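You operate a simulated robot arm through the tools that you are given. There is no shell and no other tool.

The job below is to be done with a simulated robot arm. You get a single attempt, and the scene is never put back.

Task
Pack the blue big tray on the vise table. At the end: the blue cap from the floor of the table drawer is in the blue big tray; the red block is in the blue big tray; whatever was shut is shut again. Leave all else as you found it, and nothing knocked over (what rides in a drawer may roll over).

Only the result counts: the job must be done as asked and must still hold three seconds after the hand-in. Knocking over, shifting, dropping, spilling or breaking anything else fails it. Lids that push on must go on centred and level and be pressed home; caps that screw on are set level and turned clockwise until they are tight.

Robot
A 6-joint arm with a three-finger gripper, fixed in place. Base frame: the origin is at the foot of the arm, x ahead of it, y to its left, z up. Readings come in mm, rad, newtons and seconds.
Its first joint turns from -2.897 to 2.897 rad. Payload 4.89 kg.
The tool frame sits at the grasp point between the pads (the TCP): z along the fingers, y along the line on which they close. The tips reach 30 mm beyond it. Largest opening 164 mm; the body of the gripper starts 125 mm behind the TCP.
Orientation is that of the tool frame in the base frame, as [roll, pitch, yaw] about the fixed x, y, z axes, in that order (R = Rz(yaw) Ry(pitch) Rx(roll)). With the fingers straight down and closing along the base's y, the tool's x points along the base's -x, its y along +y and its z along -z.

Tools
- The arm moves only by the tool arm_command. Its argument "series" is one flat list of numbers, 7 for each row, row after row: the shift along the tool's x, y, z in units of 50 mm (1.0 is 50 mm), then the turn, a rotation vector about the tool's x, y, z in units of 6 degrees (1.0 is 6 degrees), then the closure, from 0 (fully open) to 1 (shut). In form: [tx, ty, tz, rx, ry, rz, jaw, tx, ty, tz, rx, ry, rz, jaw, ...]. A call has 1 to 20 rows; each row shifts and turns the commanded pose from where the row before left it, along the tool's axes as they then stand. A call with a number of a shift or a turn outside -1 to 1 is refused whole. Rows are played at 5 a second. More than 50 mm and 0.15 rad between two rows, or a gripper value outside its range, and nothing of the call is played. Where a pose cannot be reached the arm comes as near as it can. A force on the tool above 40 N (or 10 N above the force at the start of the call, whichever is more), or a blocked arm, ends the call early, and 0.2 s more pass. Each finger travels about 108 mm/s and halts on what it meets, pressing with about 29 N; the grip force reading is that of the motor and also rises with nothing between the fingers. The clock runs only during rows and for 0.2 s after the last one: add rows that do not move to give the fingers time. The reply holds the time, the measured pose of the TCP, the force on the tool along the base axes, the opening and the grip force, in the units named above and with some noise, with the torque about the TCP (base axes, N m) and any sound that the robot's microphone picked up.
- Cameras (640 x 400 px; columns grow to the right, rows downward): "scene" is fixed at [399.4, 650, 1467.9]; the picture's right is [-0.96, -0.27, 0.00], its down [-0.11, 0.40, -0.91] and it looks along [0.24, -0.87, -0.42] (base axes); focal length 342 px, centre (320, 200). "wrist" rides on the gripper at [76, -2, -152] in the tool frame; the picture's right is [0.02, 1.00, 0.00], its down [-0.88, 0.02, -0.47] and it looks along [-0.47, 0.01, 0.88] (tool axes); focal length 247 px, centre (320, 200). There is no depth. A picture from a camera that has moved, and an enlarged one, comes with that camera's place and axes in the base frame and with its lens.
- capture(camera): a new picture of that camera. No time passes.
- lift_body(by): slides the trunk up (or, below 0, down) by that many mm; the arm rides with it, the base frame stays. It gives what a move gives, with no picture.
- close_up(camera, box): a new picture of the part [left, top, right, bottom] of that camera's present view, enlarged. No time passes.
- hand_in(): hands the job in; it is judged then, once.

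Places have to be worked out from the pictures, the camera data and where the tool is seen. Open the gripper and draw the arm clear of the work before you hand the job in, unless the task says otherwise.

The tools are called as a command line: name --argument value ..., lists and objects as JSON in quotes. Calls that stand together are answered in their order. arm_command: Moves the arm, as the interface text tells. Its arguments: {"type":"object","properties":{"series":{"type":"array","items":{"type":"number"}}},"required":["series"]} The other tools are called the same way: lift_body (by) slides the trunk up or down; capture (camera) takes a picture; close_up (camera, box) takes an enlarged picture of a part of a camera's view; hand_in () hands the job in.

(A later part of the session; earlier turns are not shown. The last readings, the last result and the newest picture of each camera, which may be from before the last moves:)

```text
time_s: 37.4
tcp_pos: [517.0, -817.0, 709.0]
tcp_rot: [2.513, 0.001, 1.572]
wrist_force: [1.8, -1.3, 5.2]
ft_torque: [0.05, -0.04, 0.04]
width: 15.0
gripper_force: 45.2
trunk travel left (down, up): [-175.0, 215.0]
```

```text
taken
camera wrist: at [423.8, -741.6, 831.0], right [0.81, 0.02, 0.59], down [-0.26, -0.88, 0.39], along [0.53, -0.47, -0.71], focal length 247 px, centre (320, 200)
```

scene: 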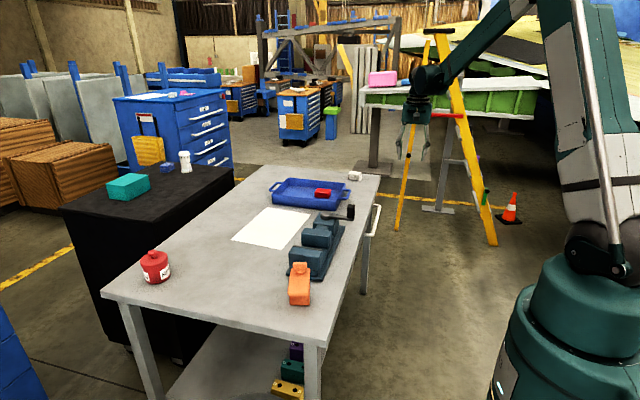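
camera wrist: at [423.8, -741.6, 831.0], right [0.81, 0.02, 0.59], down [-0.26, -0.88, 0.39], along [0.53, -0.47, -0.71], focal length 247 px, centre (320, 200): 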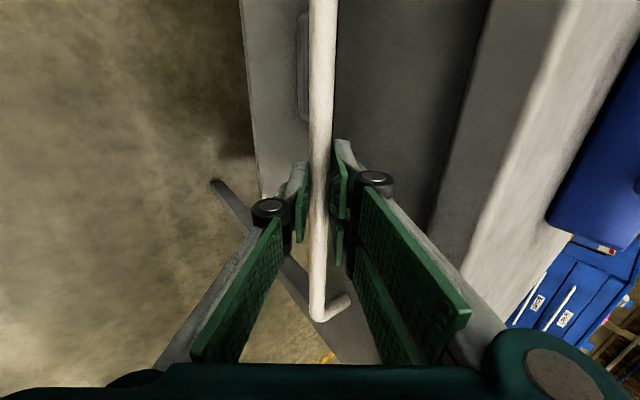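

Holding the 15 mm bar. I pull straight along -x, 40 mm first.

arm_command --series '[0, -0.162, -0.118, 0, 0, 0, 1, 0, -0.162, -0.118, 0, 0, 0, 1, 0, -0.162, -0.118, 0, 0, 0, 1, 0, -0.162, -0.118, 0, 0, 0, 1, 0, 0, 0, 0, 0, 0, 1]'

capture --camera "wrist"

```text
time_s: 38.6
tcp_pos: [475.8, -818.2, 709.6]
tcp_rot: [2.513, 0.003, 1.568]
wrist_force: [-0.2, -4.0, 11.4]
ft_torque: [-0.17, -0.15, -0.09]
width: 15.4
gripper_force: 44.6
trunk travel left (down, up): [-175.0, 215.0]
```

```text
taken
camera wrist: at [383.3, -741.4, 830.9], right [0.81, 0.02, 0.59], down [-0.26, -0.88, 0.39], along [0.53, -0.47, -0.71], focal length 247 px, centre (320, 200)
```

wrist: 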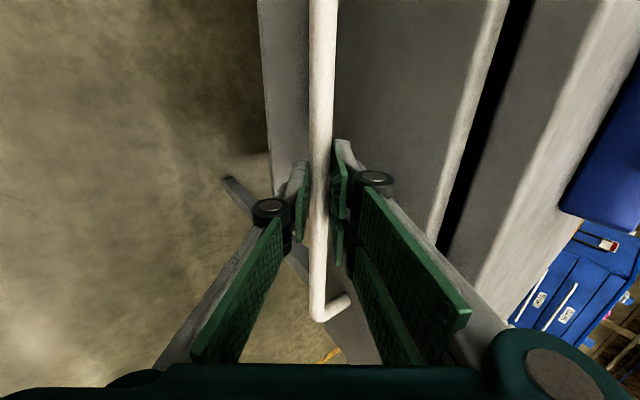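

The drawer is opening. I pull on, slowly, another 180 mm.

arm_command --series '[0, -0.194, -0.141, 0, 0, 0, 1, 0, -0.194, -0.141, 0, 0, 0, 1, 0, -0.194, -0.141, 0, 0, 0, 1, 0, -0.194, -0.141, 0, 0, 0, 1, 0, -0.194, -0.141, 0, 0, 0, 1, 0, -0.194, -0.141, 0, 0, 0, 1, 0, -0.194, -0.141, 0, 0, 0, 1, 0, -0.194, -0.141, 0, 0, 0, 1, 0, -0.194, -0.141, 0, 0, 0, 1, 0, -0.194, -0.141, 0, 0, 0, 1, 0, -0.194, -0.141, 0, 0, 0, 1, 0, -0.194, -0.141, 0, 0, 0, 1, 0, -0.194, -0.141, 0, 0, 0, 1, 0, -0.194, -0.141, 0, 0, 0, 1, 0, -0.194, -0.141, 0, 0, 0, 1, 0, 0, 0, 0, 0, 0, 1]'

capture --camera "wrist"

capture --camera "scene"

```text
time_s: 40.0
tcp_pos: [404.2, -818.8, 708.5]
tcp_rot: [2.509, 0.0, 1.569]
wrist_force: [2.7, -0.4, 16.4]
ft_torque: [-0.52, -0.13, -0.36]
width: 14.9
gripper_force: 44.9
trunk travel left (down, up): [-175.0, 215.0]
stopped in row 7: the force on the tool passed its limit at 41 N (the readings are from after the stop); the commanded pose is now the measured one
```

```text
taken
camera wrist: at [311.8, -741.3, 830.6], right [0.81, 0.02, 0.59], down [-0.27, -0.88, 0.39], along [0.53, -0.47, -0.71], focal length 247 px, centre (320, 200)
```

wrist: 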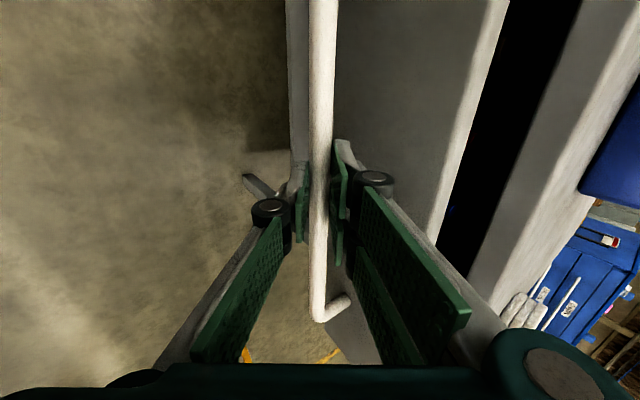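

```text
taken
```

scene: 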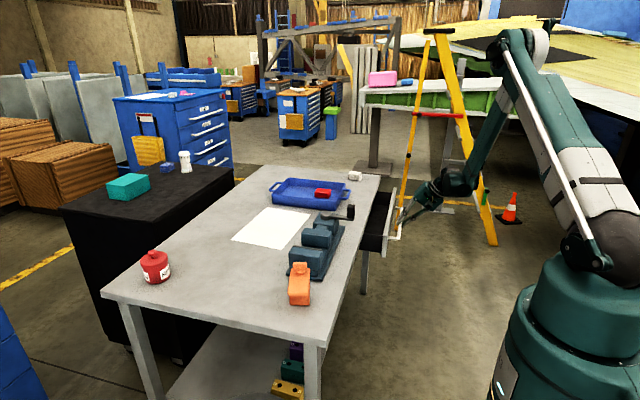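

The drawer is open about 113 mm and the force limit tripped, perhaps from slight misalignment. I try further with slower steps.

arm_command --series '[0, 0, 0, 0, 0, 0, 1, 0, -0.08, -0.059, 0, 0, 0, 1, 0, -0.08, -0.059, 0, 0, 0, 1, 0, -0.08, -0.059, 0, 0, 0, 1, 0, -0.08, -0.059, 0, 0, 0, 1, 0, -0.08, -0.059, 0, 0, 0, 1, 0, -0.08, -0.059, 0, 0, 0, 1, 0, -0.08, -0.059, 0, 0, 0, 1, 0, -0.08, -0.059, 0, 0, 0, 1]'

```text
time_s: 42.0
tcp_pos: [364.6, -817.7, 709.5]
tcp_rot: [2.511, 0.002, 1.569]
wrist_force: [-0.6, -8.6, 28.1]
ft_torque: [-0.49, -0.39, -0.33]
width: 15.0
gripper_force: 45.1
trunk travel left (down, up): [-175.0, 215.0]
```

It opens further, with 28 N building up vertically. I relieve 2 mm upward and 1 mm in -y, then continue.

arm_command --series '[-0.02, 0.024, -0.032, 0, 0, 0, 1, 0, -0.08, -0.059, 0, 0, 0, 1, 0, -0.08, -0.059, 0, 0, 0, 1, 0, -0.08, -0.059, 0, 0, 0, 1, 0, -0.08, -0.059, 0, 0, 0, 1, 0, -0.08, -0.059, 0, 0, 0, 1, 0, -0.08, -0.059, 0, 0, 0, 1, 0, -0.08, -0.059, 0, 0, 0, 1, 0, -0.08, -0.059, 0, 0, 0, 1, 0, -0.08, -0.059, 0, 0, 0, 1, 0, -0.08, -0.059, 0, 0, 0, 1, 0, 0, 0, 0, 0, 0, 1]'

capture --camera "scene"

```text
time_s: 44.1
tcp_pos: [323.4, -818.6, 710.5]
tcp_rot: [2.513, 0.0, 1.572]
wrist_force: [0.0, 1.8, -12.9]
ft_torque: [-0.23, 0.23, -0.14]
width: 15.3
gripper_force: 45.3
trunk travel left (down, up): [-175.0, 215.0]
stopped in row 10: the force on the tool passed its limit at 40 N (the readings are from after the stop); the commanded pose is now the measured one
```

```text
taken
```

scene: 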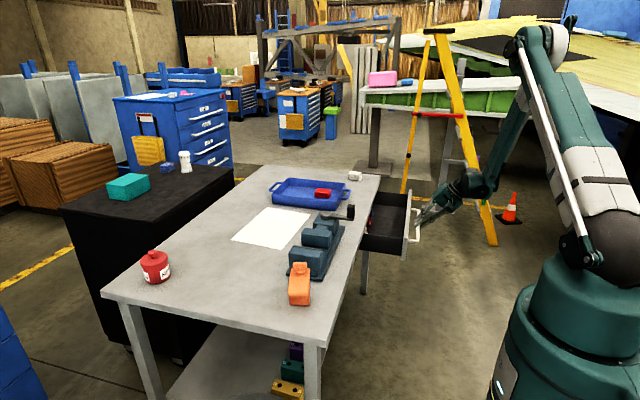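

The drawer is open about 194 mm, so I look into it before releasing.

close_up --camera "scene" --box '[340, 175, 440, 265]'

capture --camera "wrist"

```text
4.44 times, centred on (390, 220) of scene
camera zoom: at [399.4, 650.0, 1467.9], right [-0.96, -0.27, 0.0], down [-0.11, 0.4, -0.91], along [0.24, -0.87, -0.42], focal length 1518 px, centre (9, 111)
```

zoom: 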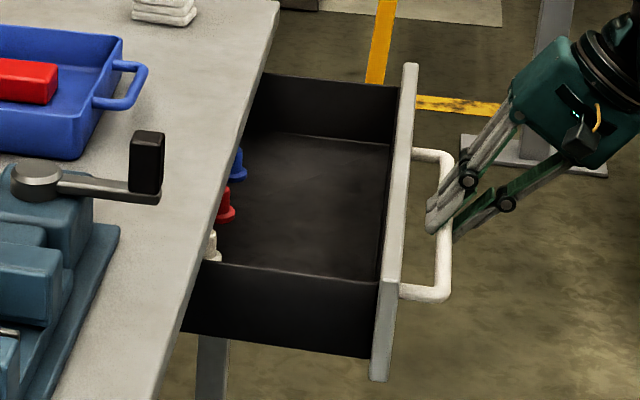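

```text
taken
camera wrist: at [231.0, -742.7, 831.6], right [0.81, 0.02, 0.59], down [-0.26, -0.88, 0.39], along [0.53, -0.47, -0.71], focal length 247 px, centre (320, 200)
```

wrist: 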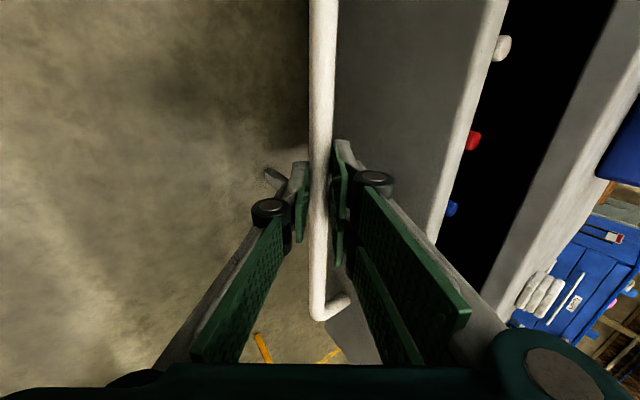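

Three caps stand in the drawer (blue, red and white), still at the table edge. I try to pull further, so the blue one comes clear of the top.

arm_command --series '[0, -0.006, 0.008, 0, 0, 0, 1, 0, -0.08, -0.059, 0, 0, 0, 1, 0, -0.08, -0.059, 0, 0, 0, 1, 0, -0.08, -0.059, 0, 0, 0, 1, 0, -0.08, -0.059, 0, 0, 0, 1, 0, 0, 0, 0, 0, 0, 1]'

```text
time_s: 45.5
tcp_pos: [303.6, -818.9, 710.9]
tcp_rot: [2.514, 0.001, 1.568]
wrist_force: [-0.9, 2.3, -11.5]
ft_torque: [-0.43, 0.17, -0.24]
width: 15.5
gripper_force: 45.6
trunk travel left (down, up): [-175.0, 215.0]
```

It still slides, so I continue another 60 mm.

arm_command --series '[0, -0.006, 0.008, 0, 0, 0, 1, 0, -0.08, -0.059, 0, 0, 0, 1, 0, -0.08, -0.059, 0, 0, 0, 1, 0, -0.08, -0.059, 0, 0, 0, 1, 0, -0.08, -0.059, 0, 0, 0, 1, 0, -0.08, -0.059, 0, 0, 0, 1, 0, -0.08, -0.059, 0, 0, 0, 1, 0, -0.08, -0.059, 0, 0, 0, 1, 0, -0.08, -0.059, 0, 0, 0, 1, 0, -0.08, -0.059, 0, 0, 0, 1, 0, -0.08, -0.059, 0, 0, 0, 1, 0, -0.08, -0.059, 0, 0, 0, 1, 0, -0.08, -0.059, 0, 0, 0, 1, 0, 0, 0, 0, 0, 0, 1]'

close_up --camera "scene" --box '[340, 175, 440, 265]'

```text
time_s: 48.5
tcp_pos: [245.2, -818.9, 709.2]
tcp_rot: [2.515, 0.0, 1.571]
wrist_force: [0.3, 0.2, 16.3]
ft_torque: [-0.32, -0.23, -0.28]
width: 15.2
gripper_force: 45.3
trunk travel left (down, up): [-175.0, 215.0]
```

```text
4.44 times, centred on (390, 220) of scene
camera zoom: at [399.4, 650.0, 1467.9], right [-0.96, -0.27, 0.0], down [-0.11, 0.4, -0.91], along [0.24, -0.87, -0.42], focal length 1518 px, centre (9, 111)
```

zoom: 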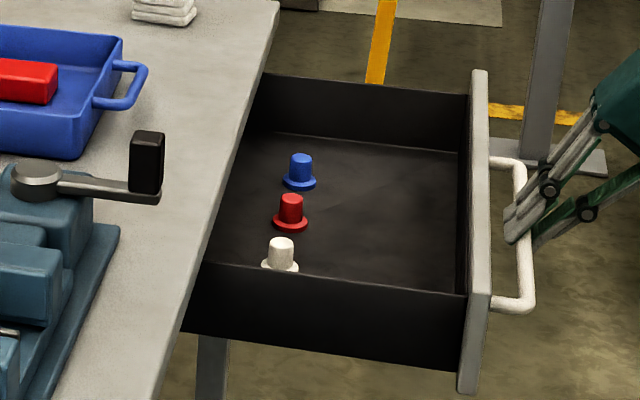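

The blue cap is now clear of the table top, near (490, -895). I release the handle and back out along the tool axis.

arm_command --series '[0, 0, 0, 0, 0, 0, 0.9, 0, 0, 0, 0, 0, 0, 0.8, 0, 0, 0, 0, 0, 0, 0.77, 0, 0, -0.2, 0, 0, 0, 0.77, 0, 0, -0.4, 0, 0, 0, 0.77, 0, 0, -0.8, 0, 0, 0, 0.77, 0, 0, -0.8, 0, 0, 0, 0.77, 0, 0, -0.8, 0, 0, 0, 0.77, 0, 0, 0, 0, 0, 0, 0.77]'

close_up --camera "scene" --box '[340, 165, 480, 265]'

```text
time_s: 50.5
tcp_pos: [156.9, -815.6, 832.0]
tcp_rot: [2.514, 0.0, 1.571]
wrist_force: [0.2, -0.2, 0.5]
ft_torque: [-0.02, 0.0, 0.01]
width: 37.8
gripper_force: 0.1
trunk travel left (down, up): [-175.0, 215.0]
```

```text
4.00 times, centred on (410, 215) of scene
camera zoom: at [399.4, 650.0, 1467.9], right [-0.96, -0.27, 0.0], down [-0.11, 0.4, -0.91], along [0.24, -0.87, -0.42], focal length 1366 px, centre (-40, 140)
```

zoom: 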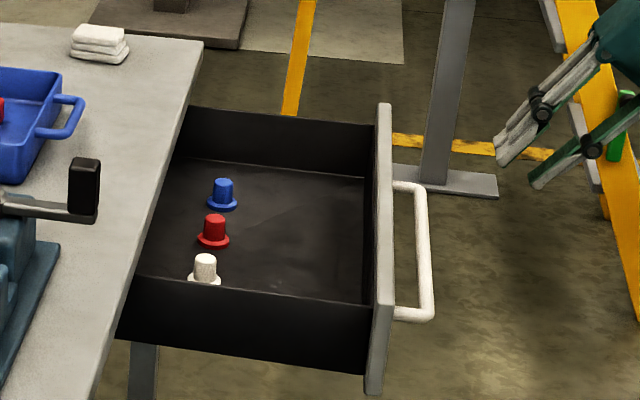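

Released cleanly and the drawer stays open. I rise, undo the tilt and turn the tool back so that it closes along y.

arm_command --series '[0, 0.53, -0.73, 0, 0, 0, 0.6, 0, 0.53, -0.73, 0, 0, 0, 0.6, 0, 0.53, -0.73, 0, 0, 0, 0.6, 0, 0.53, -0.73, 0, 0, 0, 0.6, 0, 0, 0, 1, 0, 0, 0.6, 0, 0, 0, 1, 0, 0, 0.6, 0, 0, 0, 1, 0, 0, 0.6, 0, 0, 0, 1, 0, 0, 0.6, 0, 0, 0, 1, 0, 0, 0.6, 0, 0, 0, 1, 0, 0, 0.6, 0, 0, 0, 0, 0, 0, 0.6]'

arm_command --series '[0, 0, 0, 0, 0, -1, 0.6, 0, 0, 0, 0, 0, -1, 0.6, 0, 0, 0, 0, 0, -1, 0.6, 0, 0, 0, 0, 0, -1, 0.6, 0, 0, 0, 0, 0, -1, 0.6, 0, 0, 0, 0, 0, -1, 0.6, 0, 0, 0, 0, 0, -1, 0.6, 0, 0, 0, 0, 0, -1, 0.6, 0, 0, 0, 0, 0, -1, 0.6, 0, 0, 0, 0, 0, -1, 0.6, 0, 0, 0, 0, 0, -1, 0.6, 0, 0, 0, 0, 0, -1, 0.6, 0, 0, 0, 0, 0, -1, 0.6, 0, 0, 0, 0, 0, -1, 0.6, 0, 0, 0, 0, 0, -1, 0.6, 0, 0, 0, 0, 0, 0, 0.6]'

capture --camera "wrist"

```text
time_s: 52.9
tcp_pos: [157.4, -817.3, 1012.4]
tcp_rot: [-3.14, 0.0, 1.57]
wrist_force: [0.0, -0.3, 0.0]
ft_torque: [0.01, -0.01, 0.02]
width: 65.7
gripper_force: 0.0
trunk travel left (down, up): [-175.0, 215.0]
```

```text
time_s: 56.3
tcp_pos: [156.3, -817.9, 1012.1]
tcp_rot: [3.141, -0.001, 3.141]
wrist_force: [-0.2, -1.0, 0.8]
ft_torque: [-0.01, -0.01, 0.01]
width: 66.0
gripper_force: 0.1
trunk travel left (down, up): [-175.0, 215.0]
```

```text
taken
camera wrist: at [77.9, -820.0, 1163.2], right [-0.02, 1.0, 0.0], down [0.88, 0.02, 0.47], along [0.47, 0.01, -0.88], focal length 247 px, centre (320, 200)
```

wrist: 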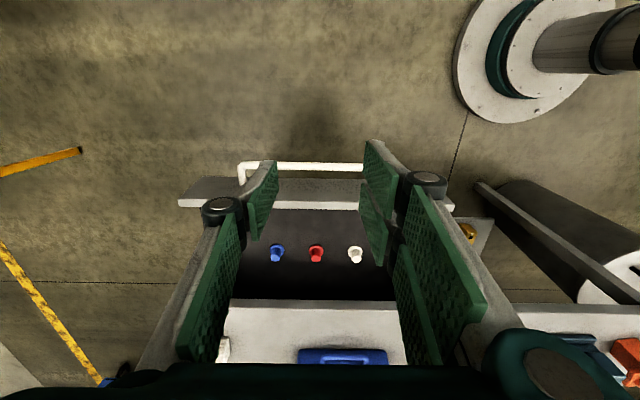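

All three caps show. I move to hover nearer the blue cap, at about (430, -870, 900), to measure it.

arm_command --series '[-0.78, -0.15, 0.32, 0, 0, 0, 0.6, -0.78, -0.15, 0.32, 0, 0, 0, 0.6, -0.78, -0.15, 0.32, 0, 0, 0, 0.6, -0.78, -0.15, 0.32, 0, 0, 0, 0.6, -0.78, -0.15, 0.32, 0, 0, 0, 0.6, -0.78, -0.15, 0.32, 0, 0, 0, 0.6, -0.78, -0.15, 0.32, 0, 0, 0, 0.6, 0, 0, 0, 0, 0, 0, 0.6]'

capture --camera "wrist"

close_up --camera "wrist" --box '[240, 80, 400, 180]'

```text
time_s: 58.1
tcp_pos: [427.9, -871.4, 899.2]
tcp_rot: [-3.141, 0.0, -3.141]
wrist_force: [-0.1, 0.0, 0.1]
ft_torque: [0.04, 0.05, 0.0]
width: 65.6
gripper_force: 0.1
trunk travel left (down, up): [-175.0, 215.0]
```

```text
taken
camera wrist: at [350.7, -874.1, 1051.0], right [-0.02, 1.0, 0.0], down [0.88, 0.02, 0.47], along [0.47, 0.01, -0.88], focal length 247 px, centre (320, 200)
```

wrist: 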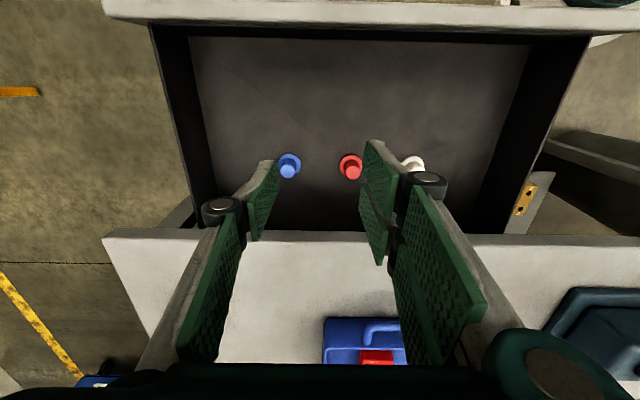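

```text
4.00 times, centred on (320, 130) of wrist
camera zoom: at [350.7, -874.1, 1051.0], right [-0.02, 1.0, 0.0], down [0.88, 0.02, 0.47], along [0.47, 0.01, -0.88], focal length 988 px, centre (320, 480)
```

zoom: 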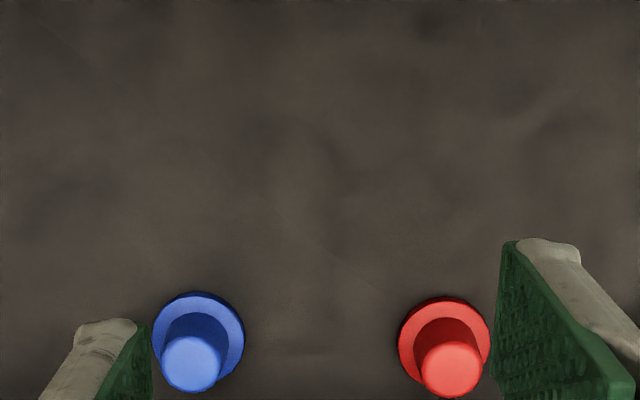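

The blue cap is at about (493, -921): flange 38 mm, knob about 25 mm, flange at z≈660 and top at z≈690. I move above it and lower to z≈760.

arm_command --series '[-0.43, -0.33, 0, 0, 0, 0, 0.6, -0.43, -0.33, 0, 0, 0, 0, 0.6, -0.44, -0.34, 0, 0, 0, 0, 0.6, 0, 0, 0.7, 0, 0, 0, 0.6, 0, 0, 0.7, 0, 0, 0, 0.6, 0, 0, 0.7, 0, 0, 0, 0.6, 0, 0, 0.7, 0, 0, 0, 0.6, 0, 0, 0, 0, 0, 0, 0.6]'

capture --camera "wrist"

close_up --camera "scene" --box '[340, 150, 440, 213]'

```text
time_s: 59.9
tcp_pos: [492.4, -921.6, 758.1]
tcp_rot: [-3.142, 0.002, -3.142]
wrist_force: [-0.1, 0.1, -0.5]
ft_torque: [0.03, 0.03, 0.03]
width: 65.7
gripper_force: 0.1
trunk travel left (down, up): [-175.0, 215.0]
```

```text
taken
camera wrist: at [415.2, -923.7, 909.3], right [-0.02, 1.0, 0.0], down [0.88, 0.02, 0.47], along [0.47, 0.01, -0.88], focal length 247 px, centre (320, 200)
```

wrist: 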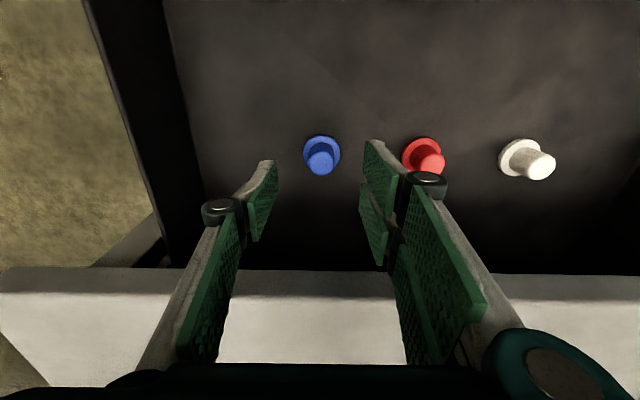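

```text
6.35 times, centred on (390, 182) of scene
camera zoom: at [399.4, 650.0, 1467.9], right [-0.96, -0.27, 0.0], down [-0.11, 0.4, -0.91], along [0.24, -0.87, -0.42], focal length 2168 px, centre (-124, 318)
```

zoom: 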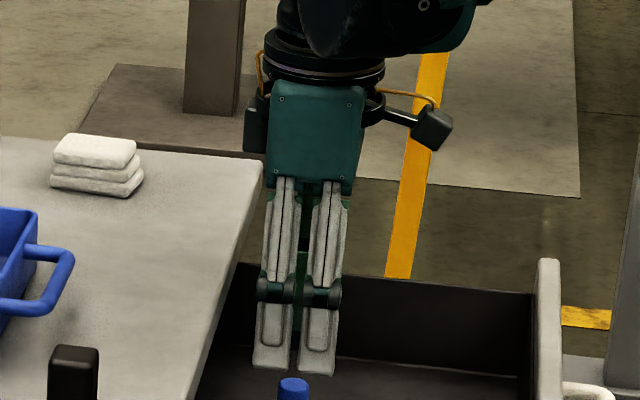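

The cap is centred between the fingers. I lower 60 mm to z≈698.

arm_command --series '[0, 0, 0.4, 0, 0, 0, 0.6, 0, 0, 0.4, 0, 0, 0, 0.6, 0, 0, 0.2, 0, 0, 0, 0.65, 0, 0, 0.2, 0, 0, 0, 0.65, 0, 0, 0, 0, 0, 0, 0.65]'

capture --camera "wrist"

close_up --camera "scene" --box '[340, 165, 440, 228]'

```text
time_s: 61.1
tcp_pos: [496.3, -922.2, 699.3]
tcp_rot: [3.141, 0.0, -3.14]
wrist_force: [-0.3, 0.1, -0.8]
ft_torque: [0.02, 0.01, -0.02]
width: 57.3
gripper_force: 0.0
trunk travel left (down, up): [-175.0, 215.0]
```

```text
taken
camera wrist: at [417.4, -923.2, 851.0], right [-0.02, 1.0, 0.0], down [0.88, 0.02, 0.47], along [0.47, 0.01, -0.88], focal length 247 px, centre (320, 200)
```

wrist: 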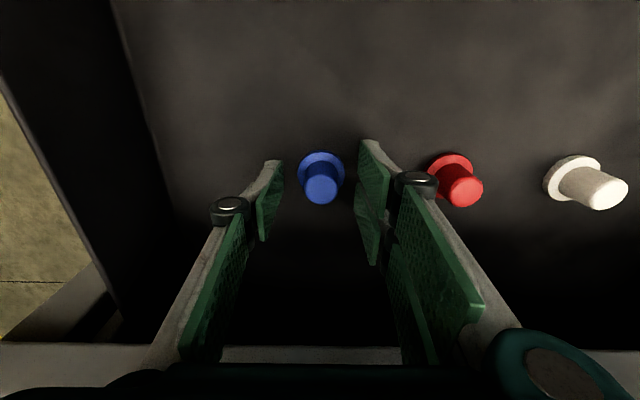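

```text
6.35 times, centred on (390, 196) of scene
camera zoom: at [399.4, 650.0, 1467.9], right [-0.96, -0.27, 0.0], down [-0.11, 0.4, -0.91], along [0.24, -0.87, -0.42], focal length 2168 px, centre (-124, 222)
```

zoom: 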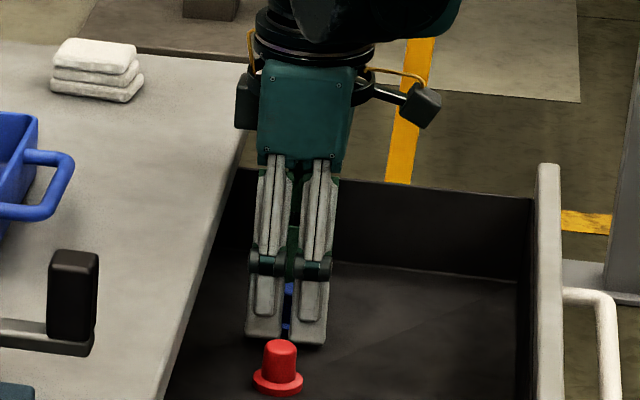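

I lower 4 mm more and close gently on the knob.

arm_command --series '[0, 0, 0.08, 0, 0, 0, 0.65, 0, 0, 0, 0, 0, 0, 0.7, 0, 0, 0, 0, 0, 0, 0.76, 0, 0, 0, 0, 0, 0, 0.82, 0, 0, 0, 0, 0, 0, 0.84]'

close_up --camera "wrist" --box '[240, 120, 400, 220]'

```text
time_s: 62.3
tcp_pos: [494.1, -920.3, 695.5]
tcp_rot: [-3.142, -0.002, 3.141]
wrist_force: [-0.2, 2.5, 2.9]
ft_torque: [0.11, 0.03, -0.02]
width: 35.8
gripper_force: 29.2
trunk travel left (down, up): [-175.0, 215.0]
```

```text
4.00 times, centred on (320, 170) of wrist
camera zoom: at [417.4, -922.5, 847.3], right [-0.02, 1.0, 0.0], down [0.88, 0.02, 0.47], along [0.47, 0.01, -0.88], focal length 988 px, centre (320, 320)
```

zoom: 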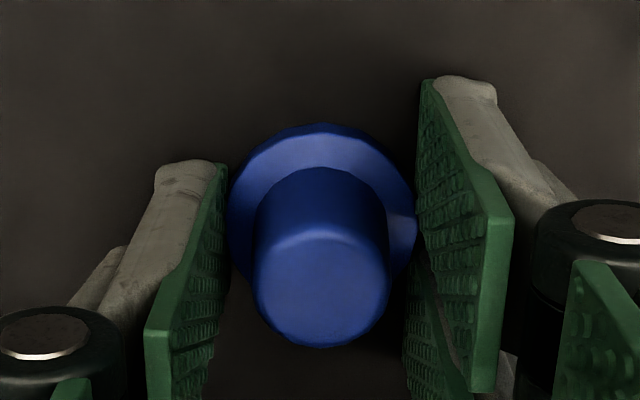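

The pads met the flange at 36 mm. I reopen, rise 6 mm and close on the knob itself instead.

arm_command --series '[0, 0, 0, 0, 0, 0, 0.7, 0, 0, 0, 0, 0, 0, 0.7, 0, 0, -0.13, 0, 0, 0, 0.7, 0, 0, 0, 0, 0, 0, 0.76, 0, 0, 0, 0, 0, 0, 0.8, 0, 0, 0, 0, 0, 0, 0.84, 0, 0, 0, 0, 0, 0, 0.87, 0, 0, 0, 0, 0, 0, 0.9]'

close_up --camera "wrist" --box '[240, 120, 400, 220]'

```text
time_s: 64.1
tcp_pos: [494.9, -920.5, 702.3]
tcp_rot: [-3.141, -0.001, -3.141]
wrist_force: [0.8, -0.2, 7.0]
ft_torque: [0.02, 0.03, -0.02]
width: 23.5
gripper_force: 29.2
trunk travel left (down, up): [-175.0, 215.0]
```

```text
4.00 times, centred on (320, 170) of wrist
camera zoom: at [416.7, -922.5, 853.8], right [-0.02, 1.0, 0.0], down [0.88, 0.02, 0.47], along [0.47, 0.01, -0.88], focal length 988 px, centre (320, 320)
```

zoom: 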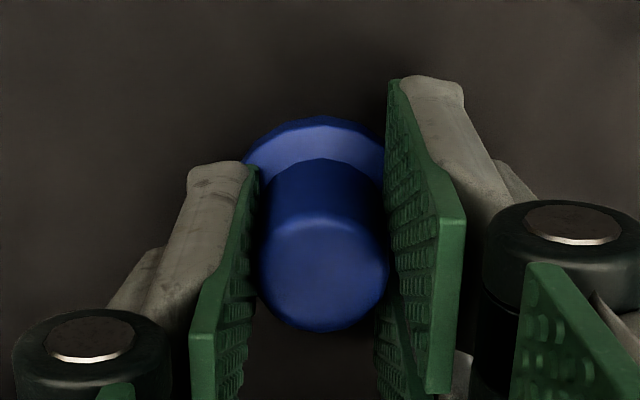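

The knob is gripped at 23.5 mm. I close fully and lift slowly.

arm_command --series '[0, 0, 0, 0, 0, 0, 1, 0, 0, 0, 0, 0, 0, 1, 0, 0, -0.05, 0, 0, 0, 1, 0, 0, -0.1, 0, 0, 0, 1, 0, 0, -0.15, 0, 0, 0, 1, 0, 0, -0.2, 0, 0, 0, 1, 0, 0, -0.2, 0, 0, 0, 1, 0, 0, 0, 0, 0, 0, 1]'

capture --camera "wrist"

close_up --camera "scene" --box '[340, 165, 440, 228]'

```text
time_s: 65.9
tcp_pos: [493.9, -920.2, 737.9]
tcp_rot: [-3.141, 0.0, -3.141]
wrist_force: [-0.8, 0.3, 0.0]
ft_torque: [0.01, -0.01, -0.02]
width: 23.6
gripper_force: 28.8
trunk travel left (down, up): [-175.0, 215.0]
```

```text
taken
camera wrist: at [416.1, -923.1, 889.1], right [-0.02, 1.0, 0.0], down [0.88, 0.02, 0.47], along [0.47, 0.01, -0.88], focal length 247 px, centre (320, 200)
```

wrist: 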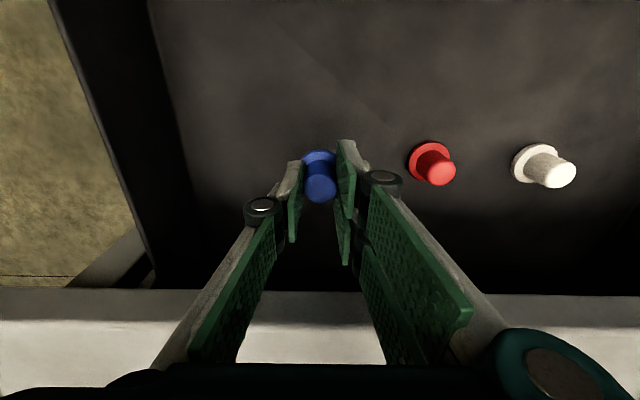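

```text
6.35 times, centred on (390, 196) of scene
camera zoom: at [399.4, 650.0, 1467.9], right [-0.96, -0.27, 0.0], down [-0.11, 0.4, -0.91], along [0.24, -0.87, -0.42], focal length 2168 px, centre (-124, 222)
```

zoom: 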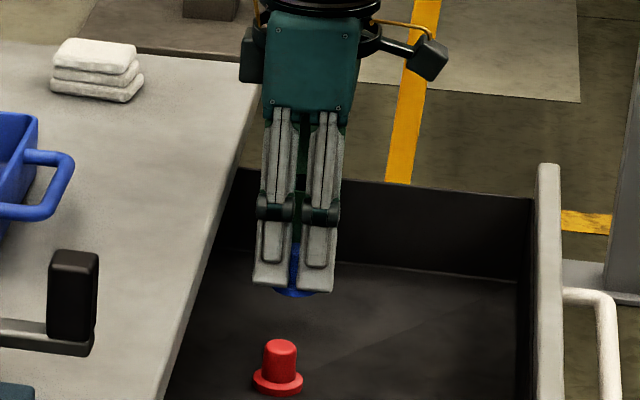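

The cap is held. I raise it to z≈940 and carry it over to the tray at about (770, -698), beside the red block.

arm_command --series '[0, 0, -0.4, 0, 0, 0, 1, 0, 0, -0.6, 0, 0, 0, 1, 0, 0, -0.75, 0, 0, 0, 1, 0, 0, -0.75, 0, 0, 0, 1, 0, 0, -0.75, 0, 0, 0, 1, 0, 0, -0.75, 0, 0, 0, 1, -0.552, 0.444, 0, 0, 0, 0, 1, -0.552, 0.444, 0, 0, 0, 0, 1, -0.552, 0.444, 0, 0, 0, 0, 1, -0.552, 0.444, 0, 0, 0, 0, 1, -0.552, 0.444, 0, 0, 0, 0, 1, -0.552, 0.444, 0, 0, 0, 0, 1, -0.552, 0.444, 0, 0, 0, 0, 1, -0.552, 0.444, 0, 0, 0, 0, 1, -0.552, 0.444, 0, 0, 0, 0, 1, -0.552, 0.444, 0, 0, 0, 0, 1, 0, 0, 0, 0, 0, 0, 1]'

capture --camera "wrist"

close_up --camera "scene" --box '[260, 120, 420, 220]'

```text
time_s: 69.5
tcp_pos: [771.0, -697.6, 935.7]
tcp_rot: [3.14, 0.001, -3.142]
wrist_force: [0.9, -0.4, -1.1]
ft_torque: [0.01, 0.02, -0.02]
width: 23.7
gripper_force: 28.8
trunk travel left (down, up): [-175.0, 215.0]
```

```text
taken
camera wrist: at [693.4, -699.4, 1088.0], right [-0.02, 1.0, 0.0], down [0.88, 0.02, 0.47], along [0.47, 0.01, -0.88], focal length 247 px, centre (320, 200)
```

wrist: 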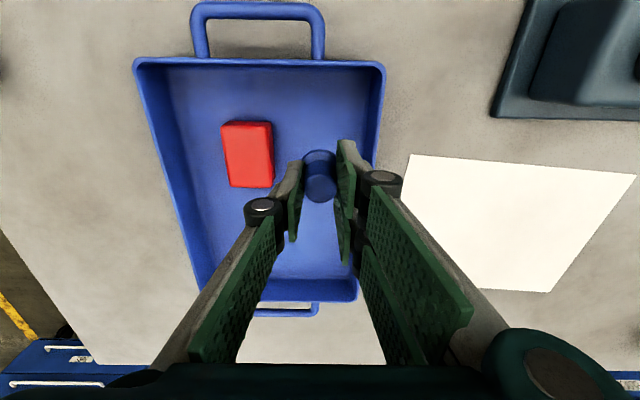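

```text
4.00 times, centred on (340, 170) of scene
camera zoom: at [399.4, 650.0, 1467.9], right [-0.96, -0.27, 0.0], down [-0.11, 0.4, -0.91], along [0.24, -0.87, -0.42], focal length 1366 px, centre (240, 320)
```

zoom: 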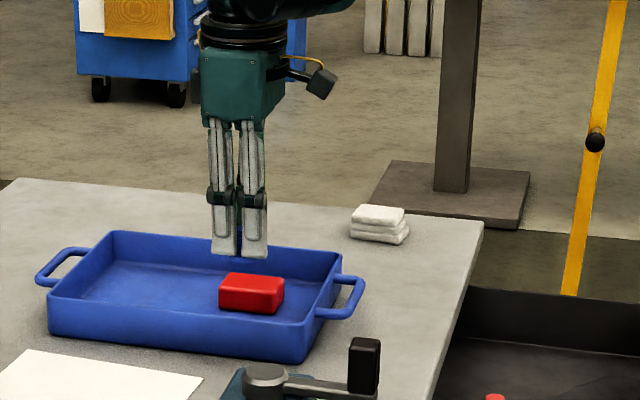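

I shift 8 mm towards the middle and lower the cap to about 12 mm above the tray floor.

arm_command --series '[0, -0.16, 0, 0, 0, 0, 1, 0, 0, 0.3, 0, 0, 0, 1, 0, 0, 0.3, 0, 0, 0, 1, 0, 0, 0.3, 0, 0, 0, 1, 0, 0, 0.3, 0, 0, 0, 1, 0, 0, 0.3, 0, 0, 0, 1, 0, 0, 0, 0, 0, 0, 1]'

close_up --camera "scene" --box '[270, 150, 370, 213]'

arm_command --series '[0, 0, 0.06, 0, 0, 0, 1, 0, 0, 0, 0, 0, 0, 1]'

arm_command --series '[0, 0, 0.06, 0, 0, 0, 1, 0, 0, 0, 0, 0, 0, 1]'

```text
time_s: 71.1
tcp_pos: [770.6, -705.5, 861.4]
tcp_rot: [3.142, 0.002, 3.14]
wrist_force: [0.0, 1.0, -0.3]
ft_torque: [0.01, -0.01, -0.03]
width: 23.7
gripper_force: 29.0
trunk travel left (down, up): [-175.0, 215.0]
```

```text
6.35 times, centred on (320, 182) of scene
camera zoom: at [399.4, 650.0, 1467.9], right [-0.96, -0.27, 0.0], down [-0.11, 0.4, -0.91], along [0.24, -0.87, -0.42], focal length 2168 px, centre (320, 318)
```

zoom: 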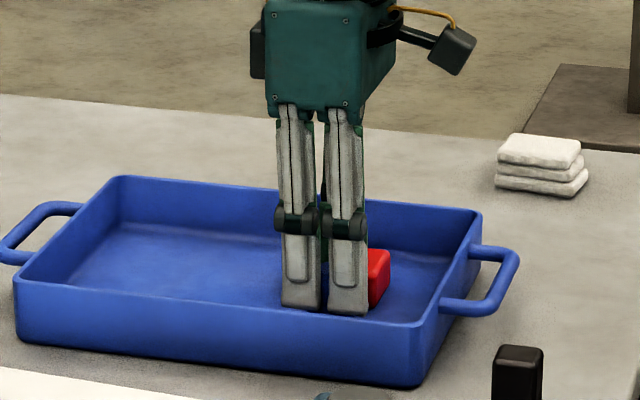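

```text
time_s: 71.7
tcp_pos: [769.4, -705.9, 858.1]
tcp_rot: [-3.142, 0.0, -3.141]
wrist_force: [0.1, 0.6, -0.8]
ft_torque: [-0.02, -0.02, 0.01]
width: 23.7
gripper_force: 28.8
trunk travel left (down, up): [-175.0, 215.0]
```

```text
time_s: 72.3
tcp_pos: [768.6, -708.3, 854.9]
tcp_rot: [3.14, -0.001, -3.141]
wrist_force: [0.0, 0.2, -0.5]
ft_torque: [-0.01, 0.0, 0.01]
width: 23.5
gripper_force: 29.0
trunk travel left (down, up): [-175.0, 215.0]
```

No contact yet, so I continue in 2 mm steps.

arm_command --series '[0, 0, 0.05, 0, 0, 0, 1, 0, 0, 0, 0, 0, 0, 1]'

arm_command --series '[0, 0, 0.04, 0, 0, 0, 1, 0, 0, 0, 0, 0, 0, 1]'

arm_command --series '[0, 0, 0.03, 0, 0, 0, 1, 0, 0, 0, 0, 0, 0, 1]'

```text
time_s: 72.9
tcp_pos: [769.5, -706.7, 852.7]
tcp_rot: [-3.141, -0.001, 3.141]
wrist_force: [-0.5, -0.6, -0.3]
ft_torque: [-0.02, 0.08, -0.01]
width: 23.7
gripper_force: 29.0
trunk travel left (down, up): [-175.0, 215.0]
```

```text
time_s: 73.5
tcp_pos: [770.6, -706.8, 848.7]
tcp_rot: [3.14, 0.001, 3.14]
wrist_force: [0.0, 0.4, -0.3]
ft_torque: [0.02, 0.0, -0.02]
width: 23.7
gripper_force: 29.1
trunk travel left (down, up): [-175.0, 215.0]
```

```text
time_s: 74.1
tcp_pos: [770.0, -706.7, 850.2]
tcp_rot: [-3.14, 0.0, -3.141]
wrist_force: [-0.2, 0.3, -0.1]
ft_torque: [0.02, -0.01, 0.01]
width: 23.6
gripper_force: 29.0
trunk travel left (down, up): [-175.0, 215.0]
```

arm_command --series '[0, 0, 0.04, 0, 0, 0, 1, 0, 0, 0, 0, 0, 0, 1]'

arm_command --series '[0, 0, 0.03, 0, 0, 0, 1, 0, 0, 0, 0, 0, 0, 1]'

capture --camera "wrist"

```text
time_s: 74.7
tcp_pos: [769.2, -707.2, 847.3]
tcp_rot: [-3.14, 0.0, -3.141]
wrist_force: [-0.2, -0.5, 0.1]
ft_torque: [-0.02, -0.04, 0.0]
width: 23.4
gripper_force: 28.8
trunk travel left (down, up): [-175.0, 215.0]
```

```text
time_s: 75.3
tcp_pos: [770.2, -706.2, 847.0]
tcp_rot: [-3.141, 0.0, 3.141]
wrist_force: [-0.8, 0.0, -1.2]
ft_torque: [-0.03, 0.04, -0.02]
width: 23.6
gripper_force: 29.1
trunk travel left (down, up): [-175.0, 215.0]
```

```text
taken
camera wrist: at [692.5, -709.1, 998.2], right [-0.02, 1.0, 0.0], down [0.88, 0.02, 0.47], along [0.47, 0.01, -0.88], focal length 247 px, centre (320, 200)
```

wrist: 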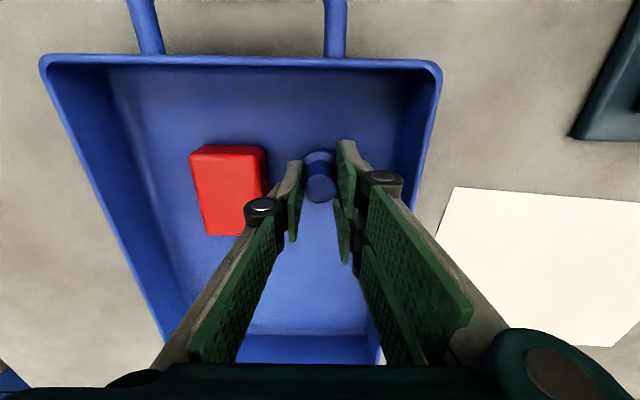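

Still no contact, so I keep going down.

arm_command --series '[0, 0, 0.04, 0, 0, 0, 1, 0, 0, 0, 0, 0, 0, 1]'

arm_command --series '[0, 0, 0.03, 0, 0, 0, 1, 0, 0, 0, 0, 0, 0, 1]'

arm_command --series '[0, 0, 0.03, 0, 0, 0, 1, 0, 0, 0, 0, 0, 0, 1]'

```text
time_s: 75.9
tcp_pos: [771.8, -707.2, 844.2]
tcp_rot: [-3.139, 0.0, 3.141]
wrist_force: [0.1, -0.3, -0.6]
ft_torque: [0.04, 0.03, 0.03]
width: 23.4
gripper_force: 29.4
trunk travel left (down, up): [-175.0, 215.0]
```

```text
time_s: 76.5
tcp_pos: [770.6, -707.3, 842.0]
tcp_rot: [-3.141, 0.0, -3.141]
wrist_force: [-0.3, 0.2, 0.2]
ft_torque: [0.0, 0.03, 0.0]
width: 23.7
gripper_force: 29.4
trunk travel left (down, up): [-175.0, 215.0]
```

```text
time_s: 77.1
tcp_pos: [771.1, -705.9, 842.5]
tcp_rot: [3.141, 0.0, 3.141]
wrist_force: [1.8, -1.9, 14.8]
ft_torque: [-0.09, -0.04, -0.01]
width: 23.6
gripper_force: 29.4
trunk travel left (down, up): [-175.0, 215.0]
```

Contact at z≈842. I ease up 1 mm, open to about 43 mm and rise straight up.

arm_command --series '[0, 0, -0.015, 0, 0, 0, 1, 0, 0, 0, 0, 0, 0, 0.83, 0, 0, 0, 0, 0, 0, 0.8, 0, 0, 0, 0, 0, 0, 0.76, 0, 0, 0, 0, 0, 0, 0.74, 0, 0, -0.2, 0, 0, 0, 0.74, 0, 0, -0.4, 0, 0, 0, 0.74, 0, 0, -0.8, 0, 0, 0, 0.74, 0, 0, -0.8, 0, 0, 0, 0.74, 0, 0, -0.8, 0, 0, 0, 0.74, 0, 0, 0, 0, 0, 0, 0.74]'

close_up --camera "scene" --box '[270, 150, 370, 213]'

capture --camera "wrist"

```text
time_s: 79.5
tcp_pos: [770.2, -705.6, 992.9]
tcp_rot: [3.141, 0.0, 3.14]
wrist_force: [0.0, 0.5, 0.5]
ft_torque: [-0.04, -0.06, 0.0]
width: 42.6
gripper_force: 0.1
trunk travel left (down, up): [-175.0, 215.0]
```

```text
6.35 times, centred on (320, 182) of scene
camera zoom: at [399.4, 650.0, 1467.9], right [-0.96, -0.27, 0.0], down [-0.11, 0.4, -0.91], along [0.24, -0.87, -0.42], focal length 2168 px, centre (320, 318)
```

zoom: 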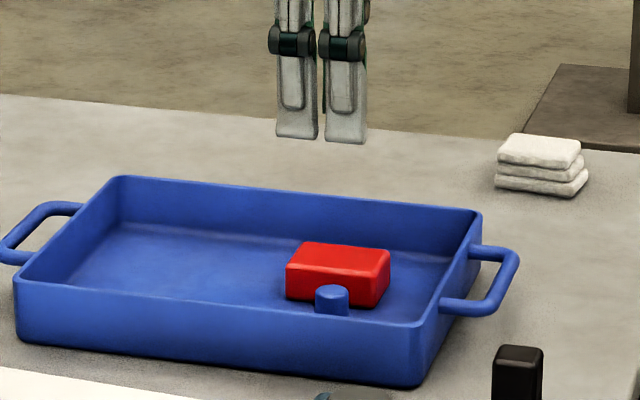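

```text
taken
camera wrist: at [691.6, -708.8, 1144.0], right [-0.02, 1.0, 0.0], down [0.88, 0.02, 0.47], along [0.47, 0.01, -0.88], focal length 247 px, centre (320, 200)
```

wrist: 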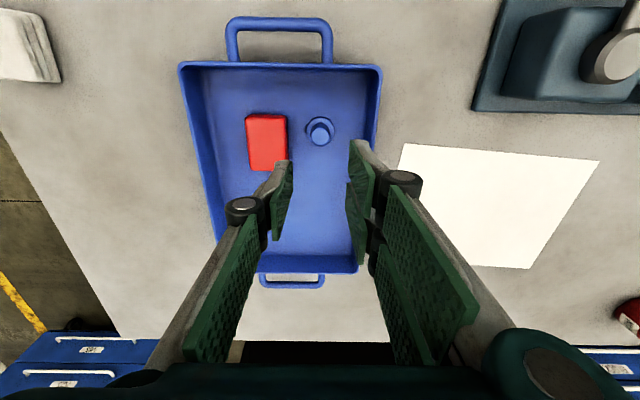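

The cap stands in the tray beside the block. To close the drawer I retreat to x≈180, y≈-818 with the jaws shut and come down in front of the handle.

arm_command --series '[0.908, -0.174, 0, 0, 0, 0, 0.74, 0.908, -0.174, 0, 0, 0, 0, 0.74, 0.908, -0.174, 0, 0, 0, 0, 0.74, 0.908, -0.174, 0, 0, 0, 0, 0.74, 0.908, -0.174, 0, 0, 0, 0, 0.74, 0.908, -0.174, 0, 0, 0, 0, 1, 0.908, -0.174, 0, 0, 0, 0, 1, 0.908, -0.174, 0, 0, 0, 0, 1, 0.908, -0.174, 0, 0, 0, 0, 1, 0.908, -0.174, 0, 0, 0, 0, 1, 0.908, -0.174, 0, 0, 0, 0, 1, 0.908, -0.174, 0, 0, 0, 0, 1, 0.908, -0.174, 0, 0, 0, 0, 1, 0, 0, 0, 0, 0, 0, 1]'

capture --camera "wrist"

capture --camera "scene"

```text
time_s: 82.5
tcp_pos: [179.4, -819.7, 992.4]
tcp_rot: [-3.14, 0.001, 3.139]
wrist_force: [-0.1, -0.6, -0.2]
ft_torque: [0.01, -0.01, -0.03]
width: 0.2
gripper_force: 28.5
trunk travel left (down, up): [-175.0, 215.0]
```

```text
taken
camera wrist: at [101.4, -821.9, 1144.1], right [-0.02, 1.0, 0.0], down [0.88, 0.02, 0.47], along [0.47, 0.01, -0.88], focal length 247 px, centre (320, 200)
```

wrist: 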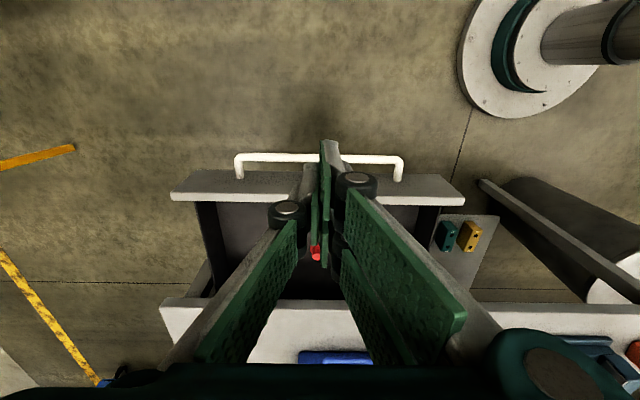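

```text
taken
```

scene: 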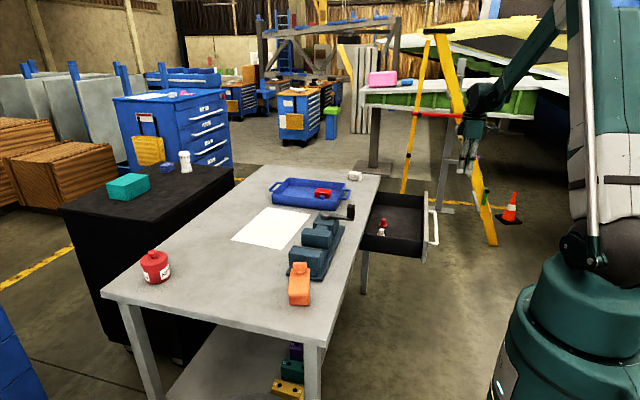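

The bar is at x≈250, so there is room. I lower in front of it to z≈703.

arm_command --series '[0, 0, 0.83, 0, 0, 0, 1, 0, 0, 0.83, 0, 0, 0, 1, 0, 0, 0.83, 0, 0, 0, 1, 0, 0, 0.83, 0, 0, 0, 1, 0, 0, 0.83, 0, 0, 0, 1, 0, 0, 0.83, 0, 0, 0, 1, 0, 0, 0.8, 0, 0, 0, 1, 0, 0, 0, 0, 0, 0, 1]'

capture --camera "wrist"

close_up --camera "scene" --box '[340, 165, 500, 265]'

```text
time_s: 84.3
tcp_pos: [180.9, -816.9, 701.7]
tcp_rot: [3.14, 0.0, -3.141]
wrist_force: [1.1, -0.3, -0.2]
ft_torque: [0.01, 0.01, 0.02]
width: 0.0
gripper_force: 28.6
trunk travel left (down, up): [-175.0, 215.0]
```

```text
taken
camera wrist: at [103.0, -819.8, 854.0], right [-0.02, 1.0, 0.0], down [0.88, 0.02, 0.47], along [0.47, 0.01, -0.88], focal length 247 px, centre (320, 200)
```

wrist: 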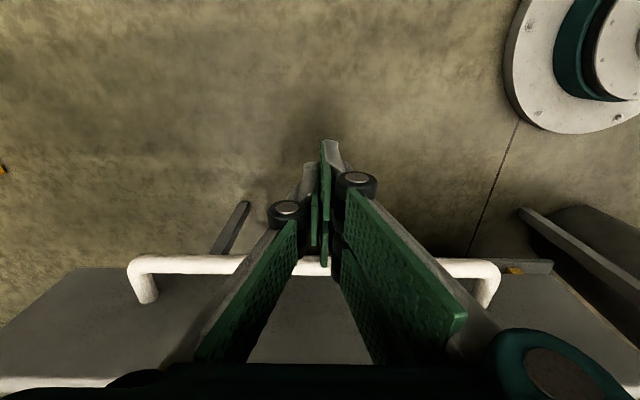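

```text
4.00 times, centred on (420, 215) of scene
camera zoom: at [399.4, 650.0, 1467.9], right [-0.96, -0.27, 0.0], down [-0.11, 0.4, -0.91], along [0.24, -0.87, -0.42], focal length 1366 px, centre (-80, 140)
```

zoom: 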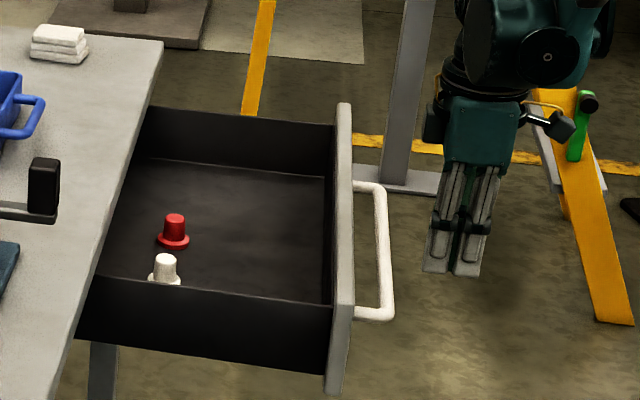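

The fingers stand in front of the bar at the right height. I push in +x at 8 mm per step.

arm_command --series '[-0.16, 0, 0, 0, 0, 0, 1, -0.16, 0, 0, 0, 0, 0, 1, -0.16, 0, 0, 0, 0, 0, 1, -0.16, 0, 0, 0, 0, 0, 1, -0.12, 0, 0, 0, 0, 0, 1, -0.12, 0, 0, 0, 0, 0, 1, -0.12, 0, 0, 0, 0, 0, 1, -0.12, 0, 0, 0, 0, 0, 1, -0.12, 0, 0, 0, 0, 0, 1, -0.12, 0, 0, 0, 0, 0, 1, -0.12, 0, 0, 0, 0, 0, 1, -0.12, 0, 0, 0, 0, 0, 1, -0.12, 0, 0, 0, 0, 0, 1, -0.12, 0, 0, 0, 0, 0, 1]'

capture --camera "wrist"

close_up --camera "scene" --box '[340, 165, 500, 265]'

```text
time_s: 87.3
tcp_pos: [271.8, -819.4, 703.4]
tcp_rot: [-3.141, 0.001, 3.141]
wrist_force: [0.7, -0.7, -1.2]
ft_torque: [-0.01, 0.01, -0.03]
width: 0.0
gripper_force: 29.0
trunk travel left (down, up): [-175.0, 215.0]
```

```text
taken
camera wrist: at [194.4, -821.2, 854.5], right [-0.02, 1.0, 0.0], down [0.88, 0.02, 0.47], along [0.47, 0.01, -0.88], focal length 247 px, centre (320, 200)
```

wrist: 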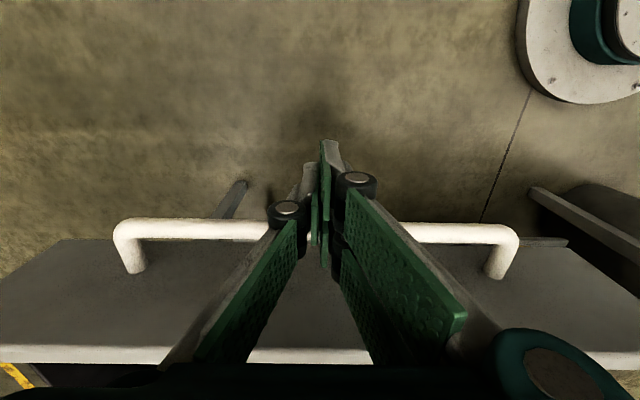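

```text
4.00 times, centred on (420, 215) of scene
camera zoom: at [399.4, 650.0, 1467.9], right [-0.96, -0.27, 0.0], down [-0.11, 0.4, -0.91], along [0.24, -0.87, -0.42], focal length 1366 px, centre (-80, 140)
```

zoom: 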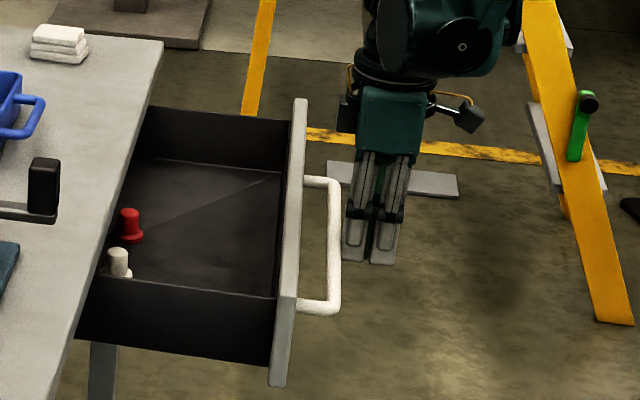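

The drawer is moving in, with the contact offset about 31 mm from TCP to bar centre. I continue.

arm_command --series '[-0.14, 0, 0, 0, 0, 0, 1, -0.14, 0, 0, 0, 0, 0, 1, -0.14, 0, 0, 0, 0, 0, 1, -0.14, 0, 0, 0, 0, 0, 1, -0.14, 0, 0, 0, 0, 0, 1, -0.14, 0, 0, 0, 0, 0, 1, -0.14, 0, 0, 0, 0, 0, 1, -0.14, 0, 0, 0, 0, 0, 1, -0.14, 0, 0, 0, 0, 0, 1, -0.14, 0, 0, 0, 0, 0, 1, -0.14, 0, 0, 0, 0, 0, 1, -0.14, 0, 0, 0, 0, 0, 1, -0.14, 0, 0, 0, 0, 0, 1, -0.14, 0, 0, 0, 0, 0, 1, -0.14, 0, 0, 0, 0, 0, 1, -0.14, 0, 0, 0, 0, 0, 1, -0.14, 0, 0, 0, 0, 0, 1, -0.14, 0, 0, 0, 0, 0, 1, -0.14, 0, 0, 0, 0, 0, 1, -0.14, 0, 0, 0, 0, 0, 1]'

close_up --camera "scene" --box '[320, 150, 480, 250]'

```text
time_s: 91.5
tcp_pos: [412.6, -819.2, 703.2]
tcp_rot: [-3.141, 0.0, 3.139]
wrist_force: [-0.3, 0.4, -0.4]
ft_torque: [-0.02, -0.03, 0.01]
width: 0.2
gripper_force: 29.1
trunk travel left (down, up): [-175.0, 215.0]
```

```text
4.00 times, centred on (400, 200) of scene
camera zoom: at [399.4, 650.0, 1467.9], right [-0.96, -0.27, 0.0], down [-0.11, 0.4, -0.91], along [0.24, -0.87, -0.42], focal length 1366 px, centre (0, 200)
```

zoom: 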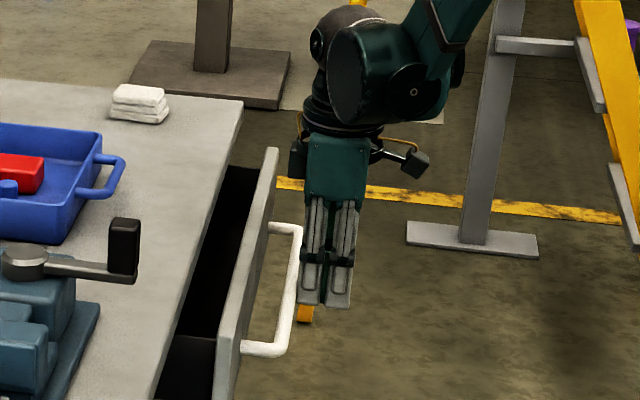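

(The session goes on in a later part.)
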